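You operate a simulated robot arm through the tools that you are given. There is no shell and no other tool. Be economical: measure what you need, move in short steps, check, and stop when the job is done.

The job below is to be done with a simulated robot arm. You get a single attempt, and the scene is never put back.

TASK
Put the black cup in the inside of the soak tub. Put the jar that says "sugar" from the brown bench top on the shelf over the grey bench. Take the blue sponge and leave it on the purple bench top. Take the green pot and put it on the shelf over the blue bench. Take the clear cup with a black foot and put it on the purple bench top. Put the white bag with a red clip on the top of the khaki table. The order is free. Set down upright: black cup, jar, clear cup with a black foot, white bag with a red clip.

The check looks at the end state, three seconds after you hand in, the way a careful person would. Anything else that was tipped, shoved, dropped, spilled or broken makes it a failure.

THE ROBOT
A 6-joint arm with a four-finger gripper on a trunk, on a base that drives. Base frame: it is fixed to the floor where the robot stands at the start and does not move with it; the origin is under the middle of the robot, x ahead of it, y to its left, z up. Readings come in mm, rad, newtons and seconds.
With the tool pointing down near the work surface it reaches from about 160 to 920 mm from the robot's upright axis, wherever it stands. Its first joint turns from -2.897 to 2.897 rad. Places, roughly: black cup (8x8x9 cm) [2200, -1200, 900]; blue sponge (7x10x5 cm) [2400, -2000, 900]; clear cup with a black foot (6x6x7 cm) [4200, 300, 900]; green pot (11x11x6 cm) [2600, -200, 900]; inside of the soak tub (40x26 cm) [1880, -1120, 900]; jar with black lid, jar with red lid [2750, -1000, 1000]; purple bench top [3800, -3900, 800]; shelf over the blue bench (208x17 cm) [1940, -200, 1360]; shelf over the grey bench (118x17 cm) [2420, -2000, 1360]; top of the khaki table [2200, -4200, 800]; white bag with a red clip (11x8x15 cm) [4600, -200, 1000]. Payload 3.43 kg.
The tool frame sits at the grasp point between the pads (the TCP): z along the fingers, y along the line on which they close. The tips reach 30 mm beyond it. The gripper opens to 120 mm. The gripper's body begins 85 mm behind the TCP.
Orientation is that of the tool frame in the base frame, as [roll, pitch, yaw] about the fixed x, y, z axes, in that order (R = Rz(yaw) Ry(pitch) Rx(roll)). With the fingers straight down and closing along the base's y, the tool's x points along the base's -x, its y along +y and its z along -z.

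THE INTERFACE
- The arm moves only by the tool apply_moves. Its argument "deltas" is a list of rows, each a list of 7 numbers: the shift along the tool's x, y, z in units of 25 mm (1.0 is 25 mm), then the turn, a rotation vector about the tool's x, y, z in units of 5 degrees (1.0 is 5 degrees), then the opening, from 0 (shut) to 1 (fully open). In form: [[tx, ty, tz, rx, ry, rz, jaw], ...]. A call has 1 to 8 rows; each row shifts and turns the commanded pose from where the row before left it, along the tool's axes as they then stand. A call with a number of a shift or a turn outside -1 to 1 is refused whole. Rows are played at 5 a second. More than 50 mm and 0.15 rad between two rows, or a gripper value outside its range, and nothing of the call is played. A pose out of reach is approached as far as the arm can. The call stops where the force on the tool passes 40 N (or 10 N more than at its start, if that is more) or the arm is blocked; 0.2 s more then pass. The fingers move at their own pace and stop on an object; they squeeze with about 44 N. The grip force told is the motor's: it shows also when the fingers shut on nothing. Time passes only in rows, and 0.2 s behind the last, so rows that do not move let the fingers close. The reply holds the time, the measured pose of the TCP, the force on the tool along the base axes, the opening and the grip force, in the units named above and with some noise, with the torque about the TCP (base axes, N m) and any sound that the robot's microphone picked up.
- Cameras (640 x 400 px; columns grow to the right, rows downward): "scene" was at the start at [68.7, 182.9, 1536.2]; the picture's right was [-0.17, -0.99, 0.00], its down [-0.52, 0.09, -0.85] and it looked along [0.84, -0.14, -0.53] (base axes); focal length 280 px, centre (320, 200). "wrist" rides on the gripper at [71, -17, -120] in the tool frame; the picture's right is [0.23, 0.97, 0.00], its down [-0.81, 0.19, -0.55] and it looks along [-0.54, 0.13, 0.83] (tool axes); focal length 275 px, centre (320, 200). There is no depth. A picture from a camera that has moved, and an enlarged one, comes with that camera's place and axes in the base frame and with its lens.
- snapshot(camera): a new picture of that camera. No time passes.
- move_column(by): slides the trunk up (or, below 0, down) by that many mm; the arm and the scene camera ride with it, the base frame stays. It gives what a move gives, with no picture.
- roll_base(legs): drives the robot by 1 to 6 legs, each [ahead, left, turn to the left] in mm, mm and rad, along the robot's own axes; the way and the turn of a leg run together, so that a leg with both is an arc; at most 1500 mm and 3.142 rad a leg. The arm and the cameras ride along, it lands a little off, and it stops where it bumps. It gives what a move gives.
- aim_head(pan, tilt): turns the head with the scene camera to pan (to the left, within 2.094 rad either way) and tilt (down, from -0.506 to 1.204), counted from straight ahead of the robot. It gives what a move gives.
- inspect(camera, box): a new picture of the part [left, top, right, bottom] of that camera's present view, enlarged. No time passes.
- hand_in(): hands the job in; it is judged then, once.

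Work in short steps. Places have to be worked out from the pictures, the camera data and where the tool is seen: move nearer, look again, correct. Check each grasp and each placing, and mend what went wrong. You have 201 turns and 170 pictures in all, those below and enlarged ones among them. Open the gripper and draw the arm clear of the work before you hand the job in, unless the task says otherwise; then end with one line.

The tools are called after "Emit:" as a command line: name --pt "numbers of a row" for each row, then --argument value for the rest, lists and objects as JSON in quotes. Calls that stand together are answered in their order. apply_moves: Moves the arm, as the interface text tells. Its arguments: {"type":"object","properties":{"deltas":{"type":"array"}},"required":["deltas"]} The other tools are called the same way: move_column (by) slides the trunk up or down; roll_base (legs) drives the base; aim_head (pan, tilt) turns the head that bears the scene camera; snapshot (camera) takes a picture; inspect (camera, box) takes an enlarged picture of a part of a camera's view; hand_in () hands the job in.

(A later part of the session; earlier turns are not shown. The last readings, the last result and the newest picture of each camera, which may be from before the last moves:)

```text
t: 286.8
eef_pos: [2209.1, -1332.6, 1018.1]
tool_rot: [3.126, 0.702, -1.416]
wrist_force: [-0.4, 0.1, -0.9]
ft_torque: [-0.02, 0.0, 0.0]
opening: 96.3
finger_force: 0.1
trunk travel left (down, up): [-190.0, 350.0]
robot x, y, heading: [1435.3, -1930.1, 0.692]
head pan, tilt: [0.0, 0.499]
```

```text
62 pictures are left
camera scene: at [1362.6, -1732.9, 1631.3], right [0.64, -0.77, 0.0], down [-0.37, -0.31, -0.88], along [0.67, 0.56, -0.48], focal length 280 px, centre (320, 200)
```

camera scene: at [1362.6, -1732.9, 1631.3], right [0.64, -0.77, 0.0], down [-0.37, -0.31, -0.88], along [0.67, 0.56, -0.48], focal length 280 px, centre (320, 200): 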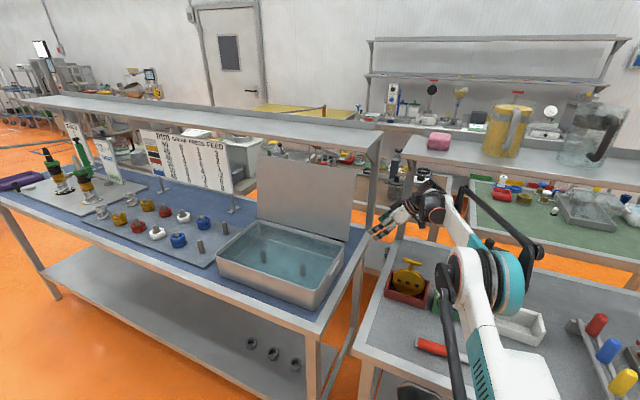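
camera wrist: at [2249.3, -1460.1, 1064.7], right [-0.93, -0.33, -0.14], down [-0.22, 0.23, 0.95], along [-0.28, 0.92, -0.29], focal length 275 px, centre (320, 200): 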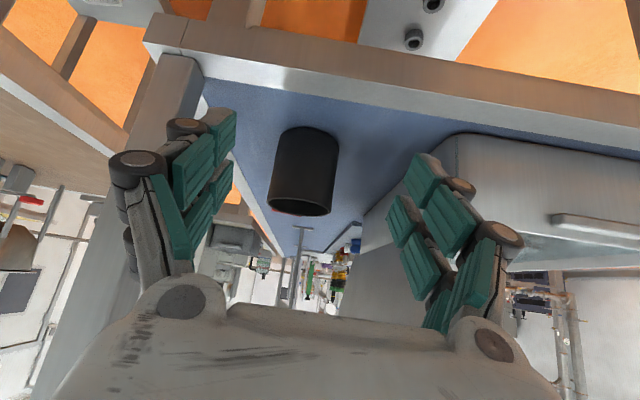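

Cup is straight ahead, ≈(2183,-1165). To keep the elbow high I raise the column 50 mm and advance halfway down-forward, then check.

Emit:
move_column --by 50

Emit:
apply_moves --pt "-0.05 0 0.985 0 0 0 0.82" --pt "-0.05 0 0.985 0 0 0 0.82" --pt "-0.05 0 0.985 0 0 0 0.82" --pt "-0.05 0 0.985 0 0 0 0.82" --pt "-0.05 0 0.985 0 0 0 0.82"

Emit:
snapshot --camera "wrist"

Emit:
inspect --camera "scene" --box '[340, 150, 580, 370]'

```text
t: 287.8
eef_pos: [2209.6, -1333.3, 1068.5]
tool_rot: [3.126, 0.703, -1.417]
wrist_force: [0.4, 0.7, -1.3]
ft_torque: [0.02, 0.01, 0.03]
opening: 96.1
finger_force: 0.0
trunk travel left (down, up): [-240.0, 300.0]
robot x, y, heading: [1438.7, -1931.4, 0.692]
head pan, tilt: [0.0, 0.499]
```

```text
t: 289.0
eef_pos: [2160.4, -1271.0, 991.2]
tool_rot: [3.129, 0.701, -1.417]
wrist_force: [-1.3, 0.2, -0.2]
ft_torque: [0.0, 0.0, -0.01]
opening: 98.2
finger_force: 0.0
out of reach, approached as far as the arm can: row 2, 3, 4, 5
trunk travel left (down, up): [-240.0, 300.0]
robot x, y, heading: [1436.3, -1931.1, 0.69]
head pan, tilt: [0.0, 0.499]
```

```text
61 pictures are left
camera wrist: at [2200.7, -1398.0, 1036.1], right [-0.93, -0.33, -0.14], down [-0.22, 0.23, 0.95], along [-0.28, 0.92, -0.29], focal length 275 px, centre (320, 200)
```

wrist: 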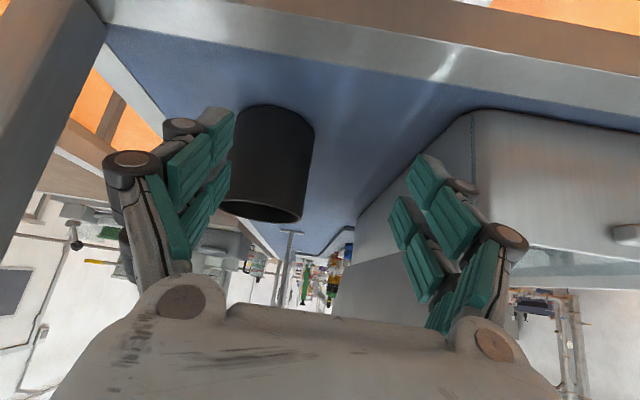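

```text
1.82 times, centred on (460, 260) of scene
camera zoom: at [1362.3, -1733.1, 1681.4], right [0.64, -0.77, 0.0], down [-0.37, -0.31, -0.88], along [0.68, 0.56, -0.48], focal length 509 px, centre (66, 91)
```

zoom: 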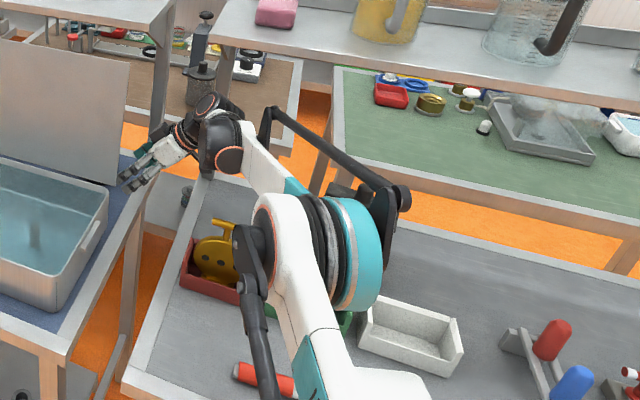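

The arm reached its limit and drifted toward the lid; I need the base nearer. I retract the hand back and out first.

Emit:
apply_moves --pt "0.476 0 -0.863 0 0 0 0.8" --pt "0.476 0 -0.863 0 0 0 0.8" --pt "0.476 0 -0.863 0 0 0 0.8" --pt "0.476 0.8 -0.863 0 0 0 0.8" --pt "0.476 1 -0.863 0 0 0 0.8" --pt "0.476 1 -0.863 0 0 0 0.8" --pt "0.476 1 -0.863 0 0 0 0.8" --pt "0 1 0 0 0 0 0.8"

Emit:
snapshot --camera "scene"

```text
t: 290.8
eef_pos: [2067.9, -1448.2, 1053.9]
tool_rot: [3.126, 0.703, -1.417]
wrist_force: [0.2, 0.5, -0.1]
ft_torque: [0.0, -0.04, 0.0]
opening: 96.1
finger_force: 0.1
trunk travel left (down, up): [-240.0, 300.0]
robot x, y, heading: [1429.3, -1931.0, 0.693]
head pan, tilt: [0.0, 0.499]
```

```text
59 pictures are left
camera scene: at [1361.7, -1733.2, 1681.4], right [0.64, -0.77, 0.0], down [-0.37, -0.31, -0.88], along [0.68, 0.56, -0.48], focal length 280 px, centre (320, 200)
```

scene: 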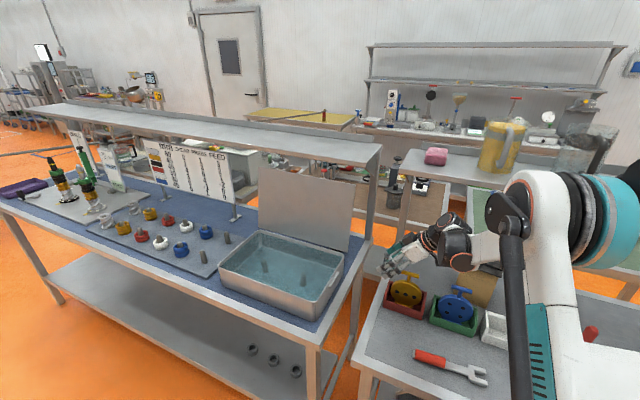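

Drive the base 165 mm ahead so the hand arrives in front of the cup again.

Emit:
roll_base --legs '[[165, 0, 0]]'

Emit:
snapshot --camera "wrist"

```text
t: 292.2
eef_pos: [2195.8, -1345.0, 1053.7]
tool_rot: [3.126, 0.702, -1.418]
wrist_force: [-0.3, -0.4, -0.6]
ft_torque: [0.01, 0.01, -0.02]
opening: 96.0
finger_force: 0.0
trunk travel left (down, up): [-240.0, 300.0]
robot x, y, heading: [1564.3, -1823.7, 0.696]
head pan, tilt: [0.0, 0.499]
```

```text
58 pictures are left
camera wrist: at [2235.6, -1471.3, 1099.3], right [-0.93, -0.33, -0.14], down [-0.22, 0.23, 0.95], along [-0.28, 0.92, -0.29], focal length 275 px, centre (320, 200)
```

wrist: 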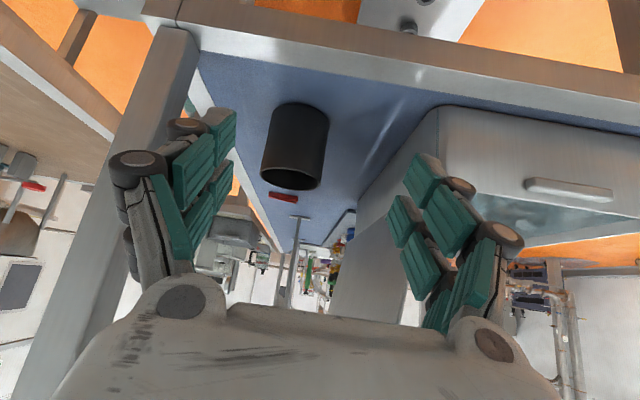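

Aligned within 15 mm. Advance with small correction, five rows, then check.

Emit:
apply_moves --pt "-0.285 -0.12 0.903 0 0 0 0.82" --pt "-0.285 -0.12 0.903 0 0 0 0.82" --pt "-0.285 -0.12 0.903 0 0 0 0.82" --pt "-0.285 -0.12 0.903 0 0 0 0.82" --pt "-0.285 -0.1 0.903 0 0 0 0.82"

Emit:
snapshot --camera "wrist"

```text
t: 293.4
eef_pos: [2193.4, -1243.0, 989.3]
tool_rot: [3.128, 0.701, -1.418]
wrist_force: [0.0, -0.8, 0.6]
ft_torque: [0.01, -0.01, 0.02]
opening: 98.1
finger_force: 0.0
trunk travel left (down, up): [-240.0, 300.0]
robot x, y, heading: [1563.2, -1823.2, 0.694]
head pan, tilt: [0.0, 0.499]
```

```text
57 pictures are left
camera wrist: at [2231.7, -1369.8, 1036.5], right [-0.93, -0.33, -0.14], down [-0.22, 0.23, 0.95], along [-0.28, 0.92, -0.29], focal length 275 px, centre (320, 200)
```

wrist: 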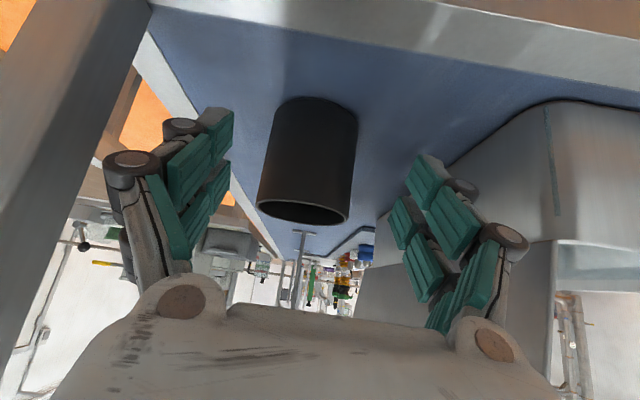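

Cup is centred between the fingers' path. Final advance and close.

Emit:
apply_moves --pt "-0.28 -0.02 0.89 0 0 0 0.84" --pt "-0.28 -0.02 0.89 0 0 0 0.84" --pt "-0.28 -0.02 0.89 0 0 0 0.84" --pt "-0.28 -0.02 0.89 0 0 0 0.84" --pt "0 0 0 0 0 0 0.7" --pt "0 0 0 0 0 0 0.55" --pt "0 0 0 0 0 0 0.5" --pt "0 0 0 0 0 0 0.5"

Emit:
snapshot --camera "wrist"

```text
t: 295.2
eef_pos: [2181.1, -1165.2, 940.2]
tool_rot: [3.127, 0.704, -1.419]
wrist_force: [1.8, -0.2, 3.4]
ft_torque: [-0.03, -0.06, 0.0]
opening: 73.6
finger_force: 43.9
trunk travel left (down, up): [-240.0, 300.0]
robot x, y, heading: [1561.9, -1823.3, 0.694]
head pan, tilt: [0.0, 0.499]
```

```text
56 pictures are left
camera wrist: at [2220.7, -1293.2, 985.9], right [-0.93, -0.33, -0.14], down [-0.22, 0.23, 0.95], along [-0.28, 0.92, -0.29], focal length 275 px, centre (320, 200)
```

wrist: 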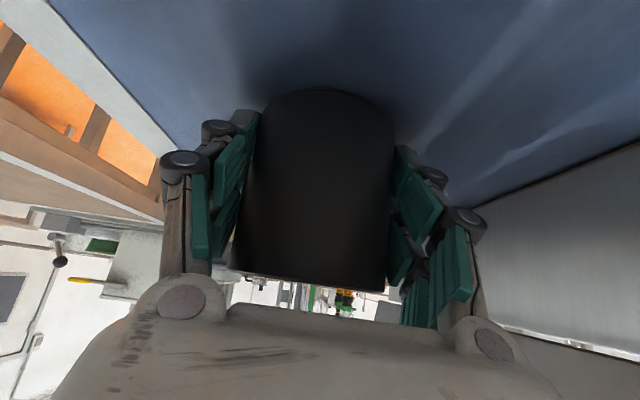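

Cup gripped. I withdraw along the same path.

Emit:
apply_moves --pt "-0.3 0 -0.36 0 0 0 0.5" --pt "0.28 0 -0.89 0 0 0 0.5" --pt "0.28 0 -0.89 0 0 0 0.5" --pt "0.28 0 -0.89 0 0 0 0.5" --pt "0.5 0 -0.7 0 0 0 0.5" --pt "0.5 0 -0.7 0 0 0 0.5" --pt "0.5 0 -0.7 0 0 0 0.5" --pt "0.5 0 -0.7 0 0 0 0.5"

Emit:
snapshot --camera "wrist"

```text
t: 297.0
eef_pos: [2205.0, -1306.7, 1010.0]
tool_rot: [3.127, 0.703, -1.417]
wrist_force: [0.0, -0.5, 0.0]
ft_torque: [-0.04, 0.01, 0.0]
opening: 73.2
finger_force: 44.2
trunk travel left (down, up): [-240.0, 300.0]
robot x, y, heading: [1562.0, -1827.5, 0.699]
head pan, tilt: [0.0, 0.499]
```

```text
55 pictures are left
camera wrist: at [2244.5, -1434.0, 1056.4], right [-0.93, -0.33, -0.14], down [-0.22, 0.23, 0.95], along [-0.28, 0.92, -0.29], focal length 275 px, centre (320, 200)
```

wrist: 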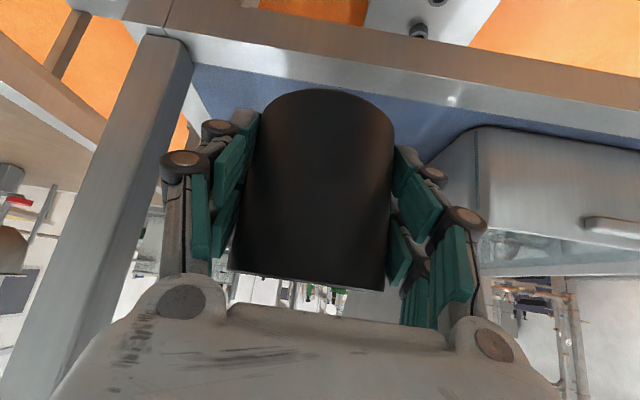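

Cup held. I back the base out a little, raise the column, then continue back clear of the grey bench items.

Emit:
roll_base --legs '[[-120, 0, 0]]'

Emit:
move_column --by 130

Emit:
roll_base --legs '[[-180, 0, 0]]'

Emit:
snapshot --camera "wrist"

Emit:
snapshot --camera "scene"

```text
t: 298.2
eef_pos: [2111.4, -1382.6, 1010.6]
tool_rot: [3.128, 0.704, -1.416]
wrist_force: [-0.8, -0.2, -1.2]
ft_torque: [0.03, -0.01, -0.01]
opening: 73.5
finger_force: 44.3
trunk travel left (down, up): [-240.0, 300.0]
robot x, y, heading: [1469.1, -1904.8, 0.691]
head pan, tilt: [0.0, 0.499]
```

```text
t: 299.8
eef_pos: [2113.0, -1382.5, 1138.3]
tool_rot: [3.125, 0.701, -1.419]
wrist_force: [0.1, 0.1, -1.6]
ft_torque: [-0.03, 0.04, 0.02]
opening: 73.5
finger_force: 44.1
trunk travel left (down, up): [-370.0, 170.0]
robot x, y, heading: [1473.7, -1902.9, 0.695]
head pan, tilt: [0.0, 0.499]
```

```text
t: 301.3
eef_pos: [1970.1, -1499.6, 1140.7]
tool_rot: [3.129, 0.704, -1.417]
wrist_force: [-1.3, 0.2, -1.0]
ft_torque: [0.01, -0.01, 0.01]
opening: 73.6
finger_force: 44.4
trunk travel left (down, up): [-370.0, 170.0]
robot x, y, heading: [1325.9, -2019.3, 0.69]
head pan, tilt: [0.0, 0.499]
```

```text
54 pictures are left
camera wrist: at [2009.9, -1628.3, 1187.5], right [-0.93, -0.33, -0.14], down [-0.22, 0.23, 0.95], along [-0.28, 0.92, -0.29], focal length 275 px, centre (320, 200)
```

wrist: 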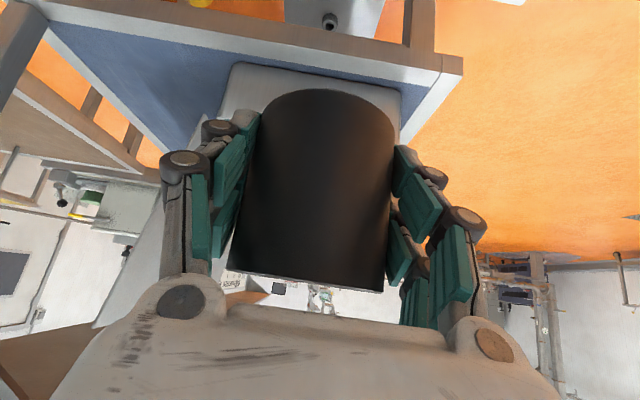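

```text
53 pictures are left
camera scene: at [1253.6, -1823.4, 1811.5], right [0.64, -0.77, 0.0], down [-0.37, -0.31, -0.88], along [0.68, 0.56, -0.48], focal length 280 px, centre (320, 200)
```

scene: 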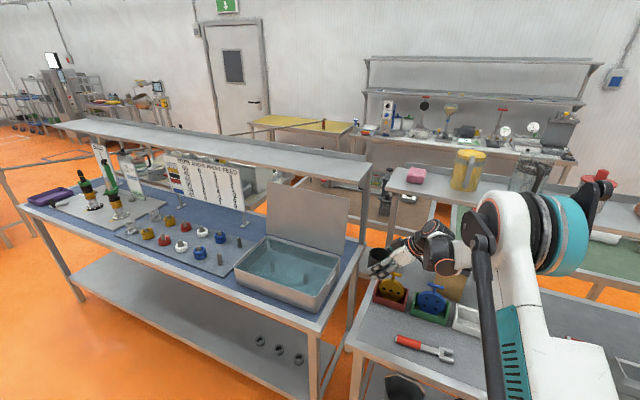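

Tub centre between its two pegs ≈ (1887,-1132). I move the base so the cup arrives above it.

Emit:
roll_base --legs '[[170, 337, 0]]'

Emit:
snapshot --camera "wrist"

Emit:
inspect --camera "scene" --box '[200, 180, 440, 400]'

```text
t: 303.7
eef_pos: [1887.7, -1128.8, 1139.0]
tool_rot: [3.127, 0.7, -1.421]
wrist_force: [0.1, 0.2, -0.7]
ft_torque: [-0.02, 0.0, -0.02]
opening: 73.1
finger_force: 43.8
trunk travel left (down, up): [-370.0, 170.0]
robot x, y, heading: [1245.4, -1650.1, 0.695]
head pan, tilt: [0.0, 0.499]
```

```text
52 pictures are left
camera wrist: at [1927.5, -1257.0, 1186.3], right [-0.93, -0.33, -0.14], down [-0.22, 0.23, 0.95], along [-0.28, 0.92, -0.29], focal length 275 px, centre (320, 200)
```

wrist: 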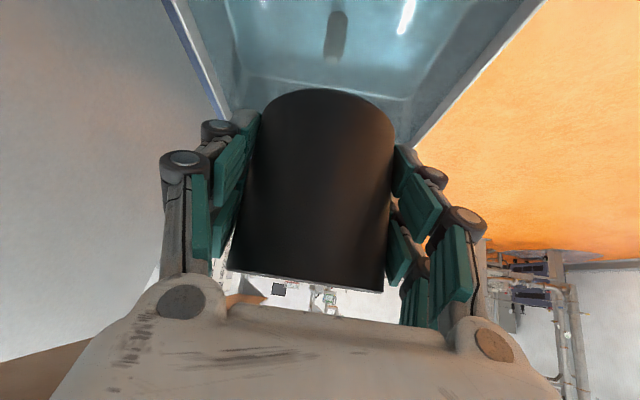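

```text
1.82 times, centred on (320, 290) of scene
camera zoom: at [1171.5, -1450.1, 1811.2], right [0.64, -0.77, 0.0], down [-0.37, -0.31, -0.88], along [0.68, 0.56, -0.48], focal length 509 px, centre (320, 36)
```

zoom: 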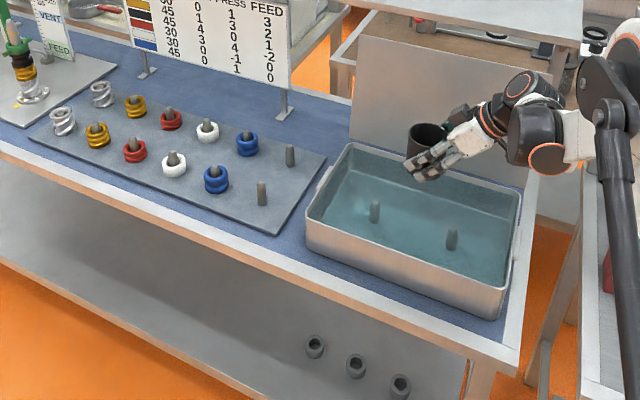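

Cup is above the middle between the pegs. Lower 150 mm, then slowly.

Emit:
apply_moves --pt "0.44 0 0.94 0 0 0 0.5" --pt "0.644 0 0.765 0 0 0 0.5" --pt "0.644 0 0.765 0 0 0 0.5" --pt "0.644 0 0.765 0 0 0 0.5" --pt "0.644 0 0.765 0 0 0 0.5" --pt "0.644 0 0.765 0 0 0 0.5"

Emit:
inspect --camera "scene" --box '[280, 210, 440, 350]'

```text
t: 305.1
eef_pos: [1886.2, -1124.2, 989.9]
tool_rot: [3.126, 0.702, -1.418]
wrist_force: [-0.5, 0.6, -1.1]
ft_torque: [-0.02, 0.03, -0.02]
opening: 73.3
finger_force: 43.6
trunk travel left (down, up): [-370.0, 170.0]
robot x, y, heading: [1243.8, -1650.8, 0.691]
head pan, tilt: [0.0, 0.499]
```

```text
2.86 times, centred on (360, 280) of scene
camera zoom: at [1172.2, -1451.0, 1811.3], right [0.64, -0.77, 0.0], down [-0.37, -0.31, -0.88], along [0.68, 0.56, -0.48], focal length 800 px, centre (206, -29)
```

zoom: 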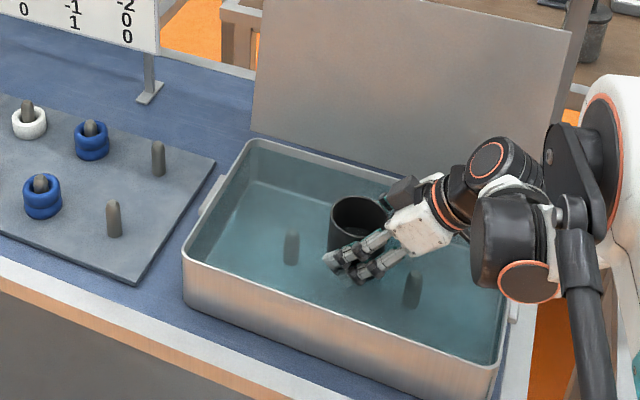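

Between the pegs with clearance. Continue down slowly until contact.

Emit:
apply_moves --pt "0.644 0 0.765 0 0 0 0.5" --pt "0.15 0 0.18 0 0 0 0.5" --pt "0.1 0 0.12 0 0 0 0.5" --pt "0.1 0 0.12 0 0 0 0.5" --pt "0.1 0 0.12 0 0 0 0.5" --pt "0.1 0 0.12 0 0 0 0.5" --pt "0.1 0 0.12 0 0 0 0.5" --pt "0.1 0 0.12 0 0 0 0.5"

Emit:
inspect --camera "scene" --box '[280, 210, 440, 350]'

```text
t: 306.9
eef_pos: [1884.2, -1123.9, 943.2]
tool_rot: [3.127, 0.71, -1.418]
wrist_force: [-2.1, -3.5, 19.4]
ft_torque: [-0.23, -0.26, -0.02]
opening: 73.5
finger_force: 43.8
trunk travel left (down, up): [-370.0, 170.0]
robot x, y, heading: [1248.7, -1643.7, 0.689]
head pan, tilt: [0.0, 0.499]
stopped in row 8: the force on the tool passed its limit at 50 N (the readings are from after the stop); the commanded pose is now the measured one
```

```text
2.86 times, centred on (360, 280) of scene
camera zoom: at [1169.4, -1453.3, 1811.5], right [0.64, -0.77, 0.0], down [-0.37, -0.3, -0.88], along [0.68, 0.56, -0.48], focal length 800 px, centre (206, -29)
```

zoom: 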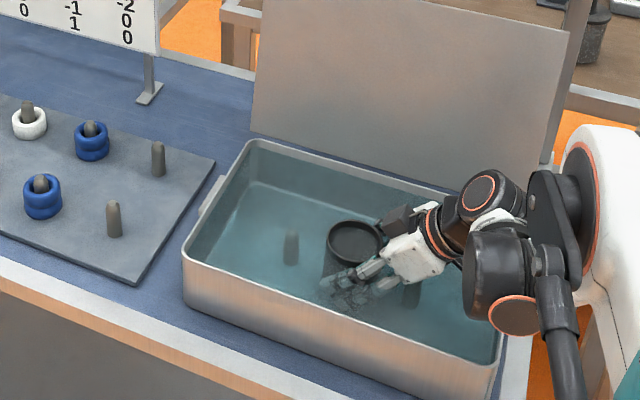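

Contact on the tub floor. Release and lift vertically.

Emit:
apply_moves --pt "-0.02 0 -0.03 0 0 0 0.6" --pt "0 0 0 0 0 0 0.7" --pt "0 0 0 0 0 0 0.78" --pt "-0.3 0 -0.36 0 0 0 0.78" --pt "-0.644 0 -0.765 0 0 0 0.78" --pt "-0.644 0 -0.765 0 0 0 0.78" --pt "-0.644 0 -0.765 0 0 0 0.78" --pt "-0.644 0 -0.765 0 0 0 0.78"

Emit:
move_column --by 170

Emit:
inspect --camera "scene" --box '[240, 210, 440, 400]'

```text
t: 308.7
eef_pos: [1887.0, -1124.2, 1053.7]
tool_rot: [3.128, 0.707, -1.421]
wrist_force: [0.8, 0.0, 0.8]
ft_torque: [0.03, 0.02, 0.0]
opening: 93.8
finger_force: 0.0
trunk travel left (down, up): [-370.0, 170.0]
robot x, y, heading: [1245.0, -1646.8, 0.693]
head pan, tilt: [0.0, 0.499]
```

```text
t: 310.6
eef_pos: [1887.0, -1123.4, 1222.6]
tool_rot: [3.125, 0.705, -1.421]
wrist_force: [0.0, 0.5, 0.7]
ft_torque: [0.01, -0.01, 0.01]
opening: 93.7
finger_force: 0.1
trunk travel left (down, up): [-540.0, 0.0]
robot x, y, heading: [1242.7, -1646.0, 0.691]
head pan, tilt: [0.0, 0.499]
```

```text
2.11 times, centred on (340, 305) of scene
camera zoom: at [1171.9, -1451.1, 1981.3], right [0.64, -0.77, 0.0], down [-0.37, -0.31, -0.88], along [0.68, 0.56, -0.48], focal length 590 px, centre (278, -21)
```

zoom: 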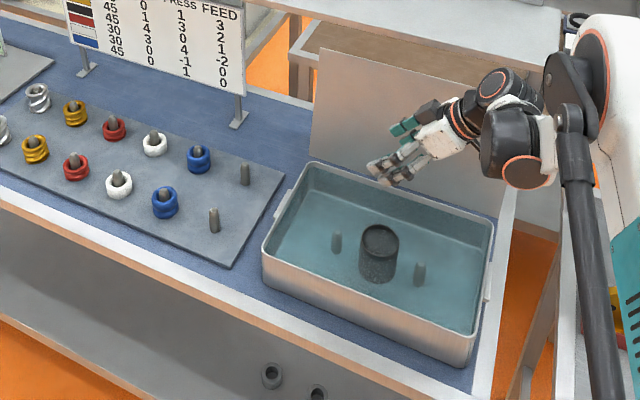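

The cup stands in the tub. I back away, bring the tool straight again, and start the drive round to the back aisle for the green pot.

Emit:
roll_base --legs '[[-280, 0, 0], [0, 0, -2.02]]'

Emit:
apply_moves --pt "0 0 0 0.648 0 0.762 0.8" --pt "0 0 0 0.648 0 0.762 0.8" --pt "0 0 0 0.648 0 0.762 0.8" --pt "0 0 0 0.648 0 0.762 0.8" --pt "0 0 0 0.648 0 0.762 0.8" --pt "0 0 0 0.648 0 0.762 0.8" --pt "0 0 0 0.648 0 0.762 0.8" --pt "0 0 0 0.648 0 0.762 0.8"

Emit:
apply_moves --pt "0 0 0 0.648 0 0.762 0.8" --pt "0 0 0 0.648 0 0.762 0.8" --pt "0 0 0 0.648 0 0.762 0.8" --pt "0 0 0 0.648 0 0.762 0.8"

Emit:
roll_base --legs '[[950, 0, 0], [950, 0, 0], [0, 0, 1.57]]'

```text
t: 317.4
eef_pos: [1224.8, -2633.4, 1223.6]
tool_rot: [3.127, 0.705, 2.846]
wrist_force: [-1.2, 1.5, 0.3]
ft_torque: [0.05, -0.02, 0.05]
opening: 93.7
finger_force: 0.1
trunk travel left (down, up): [-540.0, 0.0]
robot x, y, heading: [1027.5, -1826.6, -1.327]
head pan, tilt: [0.0, 0.499]
```

```text
t: 319.2
eef_pos: [1223.7, -2633.5, 1223.0]
tool_rot: [3.13, 0.699, 2.151]
wrist_force: [0.4, 0.2, -0.7]
ft_torque: [0.02, 0.07, -0.02]
opening: 96.3
finger_force: 0.0
trunk travel left (down, up): [-540.0, 0.0]
robot x, y, heading: [1023.4, -1826.0, -1.32]
head pan, tilt: [0.0, 0.499]
```

```text
t: 320.2
eef_pos: [1224.0, -2633.8, 1223.5]
tool_rot: [3.133, 0.696, 1.801]
wrist_force: [-0.7, -0.1, 0.4]
ft_torque: [-0.02, 0.01, 0.0]
opening: 96.1
finger_force: 0.1
trunk travel left (down, up): [-540.0, 0.0]
robot x, y, heading: [1027.8, -1828.1, -1.325]
head pan, tilt: [0.0, 0.499]
```

```text
t: 333.5
eef_pos: [2289.1, -3498.2, 1223.3]
tool_rot: [3.132, 0.696, -2.932]
wrist_force: [0.6, -0.2, -0.4]
ft_torque: [0.01, 0.04, -0.03]
opening: 96.0
finger_force: 0.0
trunk travel left (down, up): [-540.0, 0.0]
robot x, y, heading: [1479.7, -3676.4, 0.218]
head pan, tilt: [0.0, 0.499]
```

Retract the arm a bit and continue along the corridor to the back aisle.

Emit:
apply_moves --pt "0.767 0 -0.641 0 0 0 0.8" --pt "0.767 0 -0.641 0 0 0 0.8" --pt "0.767 0 -0.641 0 0 0 0.8" --pt "0.767 0 -0.641 0 0 0 0.8" --pt "0.767 0 -0.641 0 0 0 0.8"

Emit:
roll_base --legs '[[0, 140, 0.02], [1400, 0, 0], [1350, 0, 0], [0, 0, 1.57]]'

Emit:
snapshot --camera "scene"

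```text
t: 334.7
eef_pos: [2177.3, -3521.4, 1230.3]
tool_rot: [3.132, 0.694, -2.933]
wrist_force: [0.3, 0.2, 0.3]
ft_torque: [-0.04, 0.01, -0.01]
opening: 96.4
finger_force: 0.1
out of reach, approached as far as the arm can: row 5
trunk travel left (down, up): [-540.0, 0.0]
robot x, y, heading: [1481.3, -3678.7, 0.229]
head pan, tilt: [0.0, 0.499]
```

```text
t: 352.6
eef_pos: [3921.2, -2206.6, 1229.5]
tool_rot: [3.132, 0.692, -1.356]
wrist_force: [-0.7, -0.3, -0.3]
ft_torque: [0.03, 0.05, 0.03]
opening: 95.8
finger_force: 0.1
trunk travel left (down, up): [-540.0, 0.0]
robot x, y, heading: [4077.8, -2905.8, 1.801]
head pan, tilt: [0.0, 0.499]
```

```text
47 pictures are left
camera scene: at [3868.5, -2882.9, 1981.4], right [0.97, 0.23, 0.0], down [0.11, -0.47, -0.88], along [-0.2, 0.85, -0.48], focal length 280 px, centre (320, 200)
```

scene: 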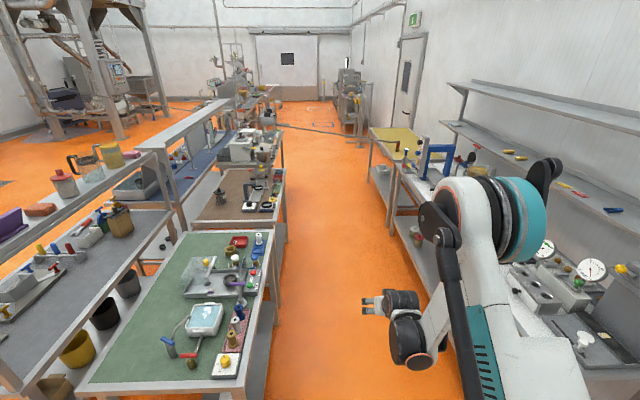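

Aisle is clear. Drive down it to just before the pot's place.

Emit:
roll_base --legs '[[1350, -100, 0], [1350, 0, 0]]'

Emit:
aim_head --pan 0.9 --tilt 0.6

Emit:
snapshot --camera "scene"

```text
t: 365.8
eef_pos: [3321.8, 448.2, 1229.9]
tool_rot: [3.132, 0.694, -1.315]
wrist_force: [0.2, 0.0, 0.2]
ft_torque: [0.0, 0.0, 0.02]
opening: 95.9
finger_force: 0.0
trunk travel left (down, up): [-540.0, 0.0]
robot x, y, heading: [3504.4, -245.7, 1.843]
head pan, tilt: [0.0, 0.499]
```

```text
t: 367.0
eef_pos: [3322.5, 448.3, 1229.8]
tool_rot: [3.133, 0.693, -1.316]
wrist_force: [-0.1, 0.3, -0.5]
ft_torque: [0.01, 0.01, 0.03]
opening: 95.8
finger_force: 0.1
trunk travel left (down, up): [-540.0, 0.0]
robot x, y, heading: [3511.1, -237.8, 1.842]
head pan, tilt: [0.901, 0.6]
```

```text
46 pictures are left
camera scene: at [3240.0, -282.4, 1972.3], right [0.39, 0.92, 0.0], down [0.52, -0.22, -0.83], along [-0.76, 0.32, -0.56], focal length 280 px, centre (320, 200)
```

scene: 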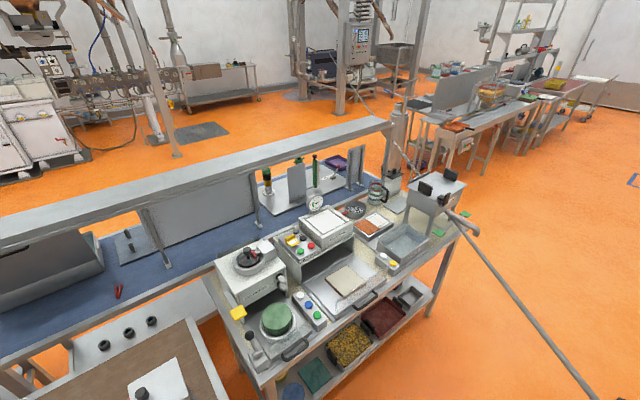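

The green pot is at (275,320) on the white machine bench. Zoom on it.

Emit:
inspect --camera "scene" --box '[210, 230, 370, 370]'

```text
2.86 times, centred on (290, 300) of scene
camera zoom: at [3240.0, -282.4, 1972.3], right [0.39, 0.92, 0.0], down [0.52, -0.22, -0.83], along [-0.76, 0.32, -0.56], focal length 800 px, centre (406, -86)
```

zoom: 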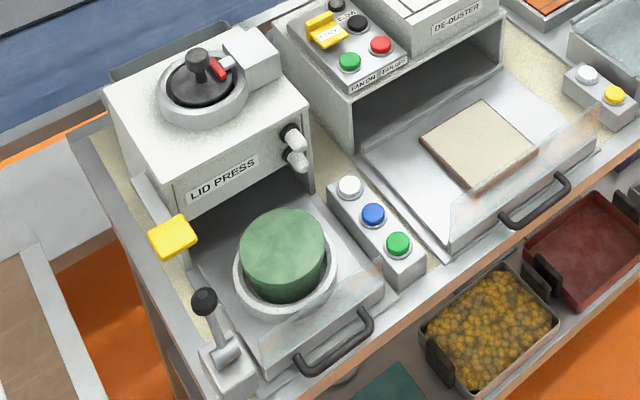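

The pot (≈110 mm wide, 60 tall) sits in a ring of the lid press at ≈(2570,-188). I raise the tool, turn to face it and line up.

Emit:
apply_moves --pt "-0.641 0 -0.767 0 0 0 1" --pt "-0.641 0 -0.767 0 0 0 1" --pt "-0.641 0 -0.767 0 0 0 1" --pt "-0.641 0 -0.767 0 0 0 1" --pt "-0.641 0 -0.767 0 0 0 1" --pt "-0.641 0 -0.767 0 0 0 1" --pt "-0.641 0 -0.767 0 0 0 1"

Emit:
roll_base --legs '[[0, 0, 1.54], [0, -250, 0], [120, 0, 0]]'

Emit:
snapshot --camera "wrist"

```text
t: 368.6
eef_pos: [3323.3, 446.1, 1405.3]
tool_rot: [3.133, 0.693, -1.314]
wrist_force: [0.4, 0.2, 0.1]
ft_torque: [0.04, 0.02, 0.03]
opening: 120.1
finger_force: 0.0
trunk travel left (down, up): [-540.0, 0.0]
robot x, y, heading: [3509.2, -241.1, 1.844]
head pan, tilt: [0.901, 0.6]
```

```text
t: 375.0
eef_pos: [2637.9, -186.8, 1403.8]
tool_rot: [3.132, 0.692, 0.217]
wrist_force: [-0.1, 0.1, -0.3]
ft_torque: [0.01, -0.02, -0.02]
opening: 120.1
finger_force: 0.1
trunk travel left (down, up): [-540.0, 0.0]
robot x, y, heading: [3337.4, -28.2, -2.912]
head pan, tilt: [0.901, 0.6]
```

```text
44 pictures are left
camera wrist: at [2764.4, -140.8, 1451.8], right [0.39, -0.91, -0.14], down [-0.22, -0.24, 0.94], along [-0.89, -0.33, -0.3], focal length 275 px, centre (320, 200)
```

wrist: 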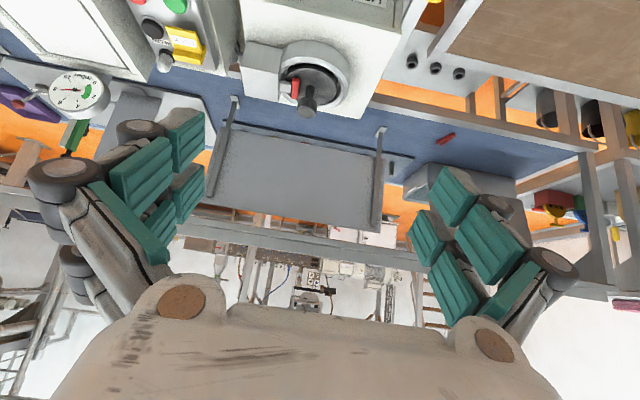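

The pot lies below the wrist camera's view. I back off 220 mm and look.

Emit:
roll_base --legs '[[-220, 0, 0.01]]'

Emit:
move_column --by -150

Emit:
snapshot --camera "wrist"

```text
t: 376.7
eef_pos: [2862.7, -141.6, 1405.2]
tool_rot: [3.135, 0.696, 0.226]
wrist_force: [0.7, 0.1, 1.3]
ft_torque: [-0.02, 0.03, 0.01]
opening: 120.1
finger_force: 0.2
trunk travel left (down, up): [-540.0, 0.0]
robot x, y, heading: [3555.6, 26.6, -2.904]
head pan, tilt: [0.901, 0.6]
```

```text
t: 378.4
eef_pos: [2860.4, -140.6, 1256.0]
tool_rot: [3.134, 0.693, 0.229]
wrist_force: [1.2, -0.4, -0.2]
ft_torque: [-0.01, -0.02, -0.01]
opening: 120.0
finger_force: 0.1
trunk travel left (down, up): [-390.0, 150.0]
robot x, y, heading: [3555.5, 24.5, -2.899]
head pan, tilt: [0.901, 0.6]
```

```text
43 pictures are left
camera wrist: at [2986.3, -93.8, 1302.9], right [0.4, -0.91, -0.14], down [-0.22, -0.24, 0.94], along [-0.89, -0.34, -0.3], focal length 275 px, centre (320, 200)
```

wrist: 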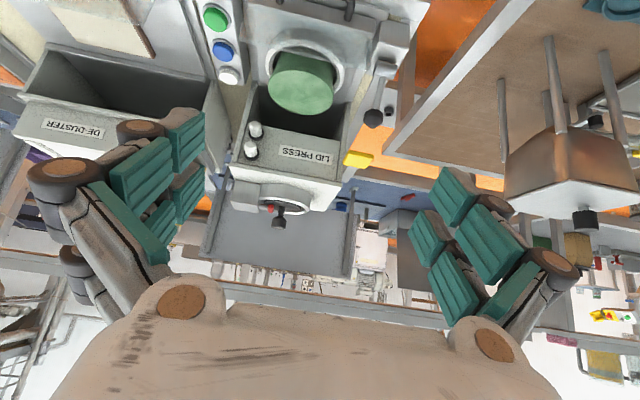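

Zoom to see the pot's shape in detail.

Emit:
inspect --camera "wrist" --box '[230, 20, 390, 150]'

```text
3.08 times, centred on (310, 85) of wrist
camera zoom: at [2986.3, -93.8, 1302.9], right [0.4, -0.91, -0.14], down [-0.22, -0.24, 0.94], along [-0.89, -0.34, -0.3], focal length 847 px, centre (351, 554)
```

zoom: 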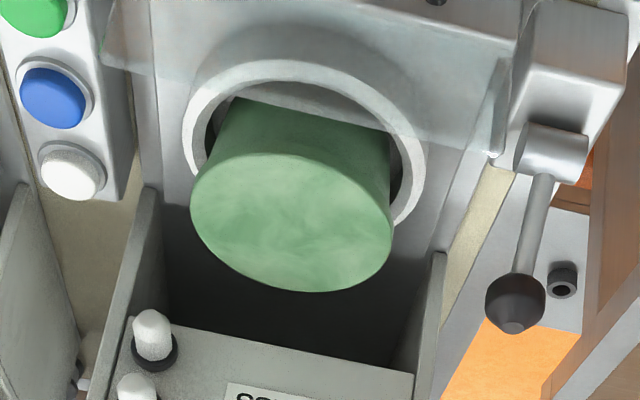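

Pot is slightly right (≈21 mm) and ≈275 mm ahead. I lower the column, correct sideways and move closer.

Emit:
move_column --by -130

Emit:
roll_base --legs '[[150, -20, 0]]'

Emit:
snapshot --camera "wrist"

```text
t: 380.0
eef_pos: [2860.3, -140.5, 1125.1]
tool_rot: [3.134, 0.692, 0.226]
wrist_force: [1.1, 0.4, 0.1]
ft_torque: [0.0, 0.01, 0.0]
opening: 120.1
finger_force: 0.1
trunk travel left (down, up): [-260.0, 280.0]
robot x, y, heading: [3550.6, 24.4, -2.899]
head pan, tilt: [0.901, 0.6]
```

```text
t: 381.4
eef_pos: [2707.6, -158.5, 1124.4]
tool_rot: [3.133, 0.695, 0.227]
wrist_force: [0.4, 0.0, -0.5]
ft_torque: [-0.01, -0.04, 0.02]
opening: 119.8
finger_force: 0.1
trunk travel left (down, up): [-260.0, 280.0]
robot x, y, heading: [3404.7, 6.6, -2.902]
head pan, tilt: [0.901, 0.6]
```

```text
41 pictures are left
camera wrist: at [2833.1, -111.1, 1172.2], right [0.4, -0.91, -0.14], down [-0.22, -0.24, 0.94], along [-0.89, -0.34, -0.3], focal length 275 px, centre (320, 200)
```

wrist: 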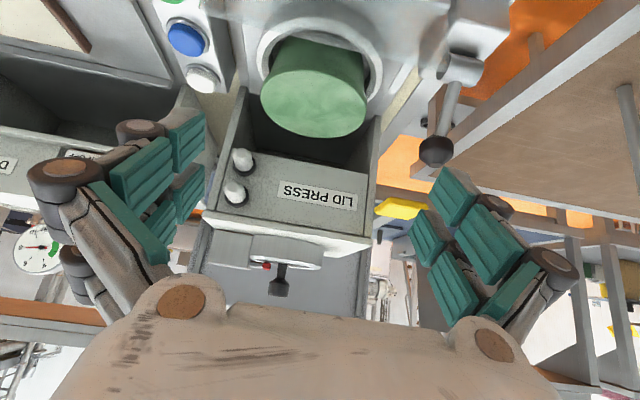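

Pot top ≈ (2601,-177,992). A black lever ball would be close to the left knuckle, so I yaw the tool 20° left and position over the pot.

Emit:
apply_moves --pt "0 0 0 -0.64 0 -0.768 1" --pt "0 0 0 -0.64 0 -0.768 1" --pt "0 0 0 -0.64 0 -0.768 1" --pt "0 0 0 -0.64 0 -0.768 1" --pt "-0.767 -0.86 0.641 0 0 0 1" --pt "-0.767 -0.86 0.641 0 0 0 1" --pt "-0.4 0 0.334 0 0 0 1"

Emit:
snapshot --camera "wrist"

```text
t: 383.0
eef_pos: [2632.0, -156.5, 1124.4]
tool_rot: [3.132, 0.696, 0.577]
wrist_force: [0.4, 0.1, -0.3]
ft_torque: [-0.04, 0.01, 0.01]
opening: 119.8
finger_force: 0.1
trunk travel left (down, up): [-260.0, 280.0]
robot x, y, heading: [3400.3, 7.4, -2.902]
head pan, tilt: [0.901, 0.6]
```

```text
40 pictures are left
camera wrist: at [2733.5, -69.0, 1172.0], right [0.68, -0.72, -0.14], down [-0.12, -0.3, 0.95], along [-0.72, -0.63, -0.29], focal length 275 px, centre (320, 200)
```

wrist: 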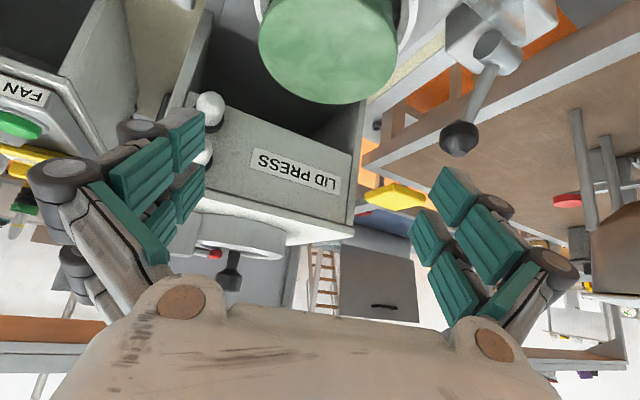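

Pot centre ≈ (2597,-174,991). I move to just above it and check lateral centring.

Emit:
apply_moves --pt "-0.6 -0.08 0.5 0 0 0 1" --pt "-0.6 -0.08 0.5 0 0 0 1" --pt "0.577 0 0.69 0 0 0 1" --pt "0.577 0 0.69 0 0 0 1" --pt "0.577 0 0.69 0 0 0 1" --pt "0.577 0 0.69 0 0 0 1"

Emit:
snapshot --camera "wrist"

```text
t: 384.4
eef_pos: [2596.7, -177.1, 1035.5]
tool_rot: [3.133, 0.694, 0.577]
wrist_force: [-0.5, -0.4, 0.2]
ft_torque: [0.0, -0.01, -0.01]
opening: 119.9
finger_force: 0.0
trunk travel left (down, up): [-260.0, 280.0]
robot x, y, heading: [3406.9, 9.5, -2.9]
head pan, tilt: [0.901, 0.6]
```

```text
39 pictures are left
camera wrist: at [2699.0, -89.2, 1082.7], right [0.68, -0.72, -0.14], down [-0.12, -0.3, 0.95], along [-0.72, -0.63, -0.29], focal length 275 px, centre (320, 200)
```

wrist: 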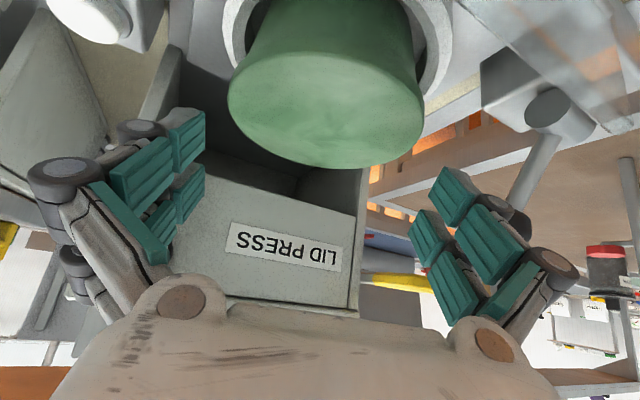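

Centred within 3 mm. Descend 48 mm around the rim.

Emit:
apply_moves --pt "0 -0.12 0 0 0 0 1" --pt "0.41 0 0.49 0 0 0 1" --pt "0.41 0 0.49 0 0 0 1" --pt "0.41 0 0.49 0 0 0 1"

Emit:
snapshot --camera "wrist"

```text
t: 385.4
eef_pos: [2594.9, -173.3, 987.9]
tool_rot: [3.132, 0.694, 0.575]
wrist_force: [-0.1, 0.0, 0.6]
ft_torque: [0.0, 0.02, 0.0]
opening: 120.0
finger_force: 0.0
trunk travel left (down, up): [-260.0, 280.0]
robot x, y, heading: [3403.9, 8.1, -2.9]
head pan, tilt: [0.901, 0.6]
```

```text
38 pictures are left
camera wrist: at [2697.0, -85.6, 1035.5], right [0.68, -0.72, -0.14], down [-0.12, -0.3, 0.95], along [-0.72, -0.63, -0.29], focal length 275 px, centre (320, 200)
```

wrist: 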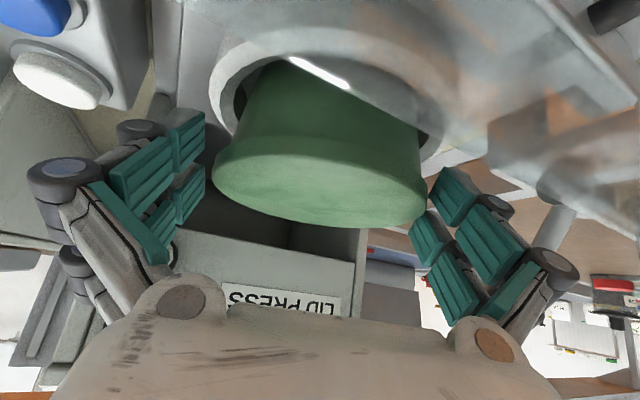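

The rim lies between the pads. Close.

Emit:
apply_moves --pt "0 0 0 0 0 0 0.92" --pt "0 0 0 0 0 0 0.85" --pt "0 0 0 0 0 0 0.75" --pt "0 0 0 0 0 0 0.7"

Emit:
snapshot --camera "wrist"

```text
t: 386.4
eef_pos: [2595.8, -173.0, 988.5]
tool_rot: [3.134, 0.699, 0.576]
wrist_force: [-0.2, -2.4, 9.4]
ft_torque: [-0.3, -0.07, 0.0]
opening: 114.2
finger_force: 44.3
trunk travel left (down, up): [-260.0, 280.0]
robot x, y, heading: [3399.3, 9.0, -2.897]
head pan, tilt: [0.901, 0.6]
```

```text
37 pictures are left
camera wrist: at [2697.7, -85.6, 1036.4], right [0.68, -0.72, -0.14], down [-0.12, -0.3, 0.95], along [-0.72, -0.63, -0.29], focal length 275 px, centre (320, 200)
```

wrist: 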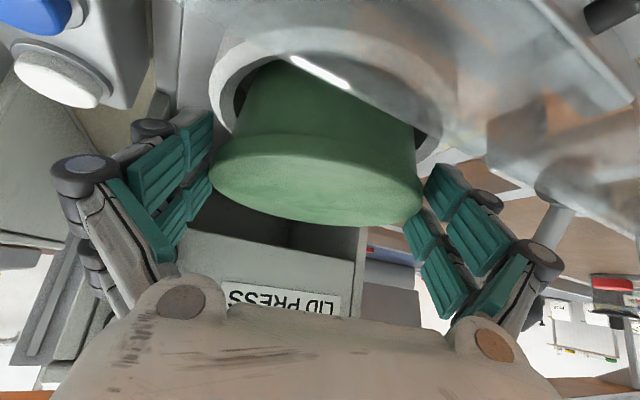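

Gripped at 114 mm. Lift 50 mm and check.

Emit:
apply_moves --pt "-0.3 0 -0.36 0 0 0 0.7" --pt "-0.5 0 -0.6 0 0 0 0.7" --pt "-0.64 0 -0.768 0 0 0 0.7" --pt "-0.64 0 -0.768 0 0 0 0.7" --pt "-0.64 0 -0.768 0 0 0 0.7" --pt "-0.64 0 -0.768 0 0 0 0.7"

Emit:
snapshot --camera "wrist"

```text
t: 387.8
eef_pos: [2595.9, -171.4, 1119.3]
tool_rot: [3.132, 0.697, 0.575]
wrist_force: [-0.2, 1.0, -0.3]
ft_torque: [-0.02, -0.01, -0.02]
opening: 114.1
finger_force: 43.6
trunk travel left (down, up): [-260.0, 280.0]
robot x, y, heading: [3400.1, 6.5, -2.903]
head pan, tilt: [0.901, 0.6]
```

```text
36 pictures are left
camera wrist: at [2697.7, -84.1, 1166.9], right [0.68, -0.72, -0.14], down [-0.12, -0.3, 0.95], along [-0.72, -0.63, -0.29], focal length 275 px, centre (320, 200)
```

wrist: 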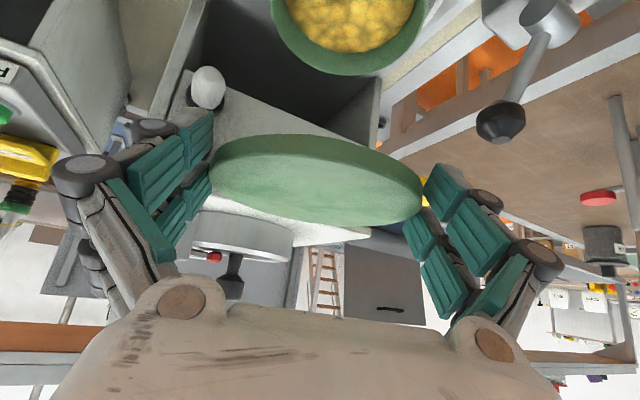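

Only the lid came up — it is a separate lid resting on the pot. I put it back exactly where it was.

Emit:
apply_moves --pt "0.64 -0.04 0.768 0 0 0 0.7" --pt "0.64 0 0.768 0 0 0 0.7" --pt "0.64 0 0.768 0 0 0 0.7" --pt "0.64 0 0.768 0 0 0 0.7" --pt "0.4 0 0.48 0 0 0 0.7" --pt "0.13 0 0.15 0 0 0 0.7" --pt "0.13 0 0.15 0 0 0 0.7" --pt "0.1 0 0.12 0 0 0 0.7"

Emit:
snapshot --camera "wrist"

```text
t: 389.6
eef_pos: [2597.3, -173.2, 990.0]
tool_rot: [3.132, 0.696, 0.576]
wrist_force: [-0.5, 0.1, 5.1]
ft_torque: [-0.24, 0.0, -0.04]
opening: 114.0
finger_force: 44.3
trunk travel left (down, up): [-260.0, 280.0]
robot x, y, heading: [3403.7, 6.8, -2.898]
head pan, tilt: [0.901, 0.6]
```

```text
35 pictures are left
camera wrist: at [2698.1, -85.6, 1036.5], right [0.68, -0.72, -0.14], down [-0.12, -0.3, 0.95], along [-0.72, -0.63, -0.29], focal length 275 px, centre (320, 200)
```

wrist: 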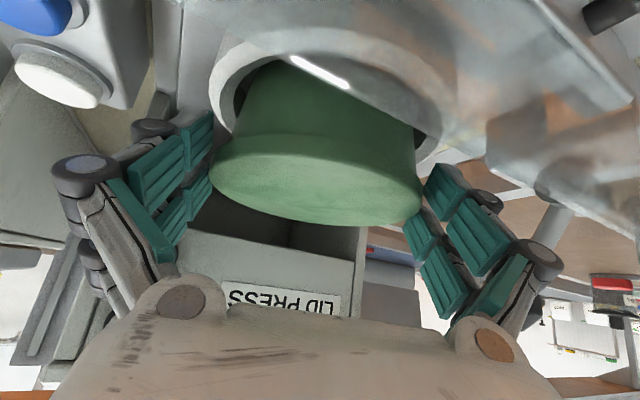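

Lid back on. I press it down gently to see whether it seats (snap fit).

Emit:
apply_moves --pt "0.06 0 0.08 0 0 0 0.7" --pt "0.06 0 0.08 0 0 0 0.7" --pt "0.06 0 0.08 0 0 0 0.7" --pt "0.06 0 0.08 0 0 0 0.7"

```text
t: 390.2
eef_pos: [2594.4, -173.4, 988.7]
tool_rot: [3.133, 0.704, 0.576]
wrist_force: [-2.6, 0.3, 26.8]
ft_torque: [0.15, 0.1, -0.08]
opening: 113.9
finger_force: 44.2
trunk travel left (down, up): [-260.0, 280.0]
robot x, y, heading: [3401.5, 10.8, -2.906]
head pan, tilt: [0.901, 0.6]
heard: snap
stopped in row 3: the force on the tool passed its limit at 43 N (the readings are from after the stop); the commanded pose is now the measured one
```

A snap: the lid is now seated. I try a slow lift to see if the pot comes along.

Emit:
apply_moves --pt "-0.1 0 -0.12 0 0 0 0.7" --pt "-0.2 0 -0.24 0 0 0 0.7" --pt "-0.3 0 -0.36 0 0 0 0.7" --pt "-0.4 0 -0.48 0 0 0 0.7" --pt "-0.4 0 -0.48 0 0 0 0.7"

Emit:
snapshot --camera "wrist"

```text
t: 391.4
eef_pos: [2594.7, -172.2, 1039.9]
tool_rot: [3.131, 0.7, 0.576]
wrist_force: [0.5, 0.2, -2.0]
ft_torque: [0.06, -0.02, 0.01]
opening: 114.0
finger_force: 43.9
trunk travel left (down, up): [-260.0, 280.0]
robot x, y, heading: [3405.1, 7.8, -2.902]
head pan, tilt: [0.901, 0.6]
```

```text
34 pictures are left
camera wrist: at [2696.3, -85.0, 1087.2], right [0.68, -0.72, -0.14], down [-0.12, -0.3, 0.95], along [-0.72, -0.63, -0.29], focal length 275 px, centre (320, 200)
```

wrist: 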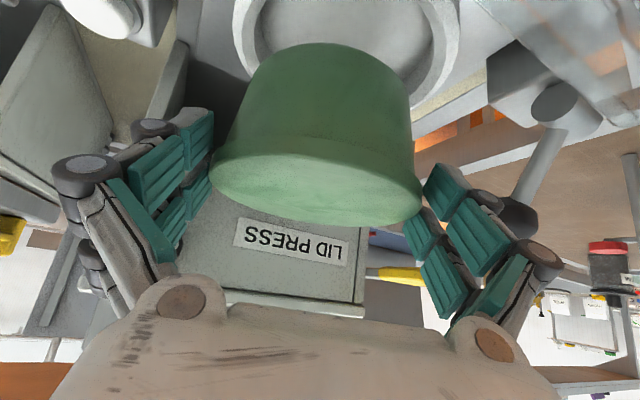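

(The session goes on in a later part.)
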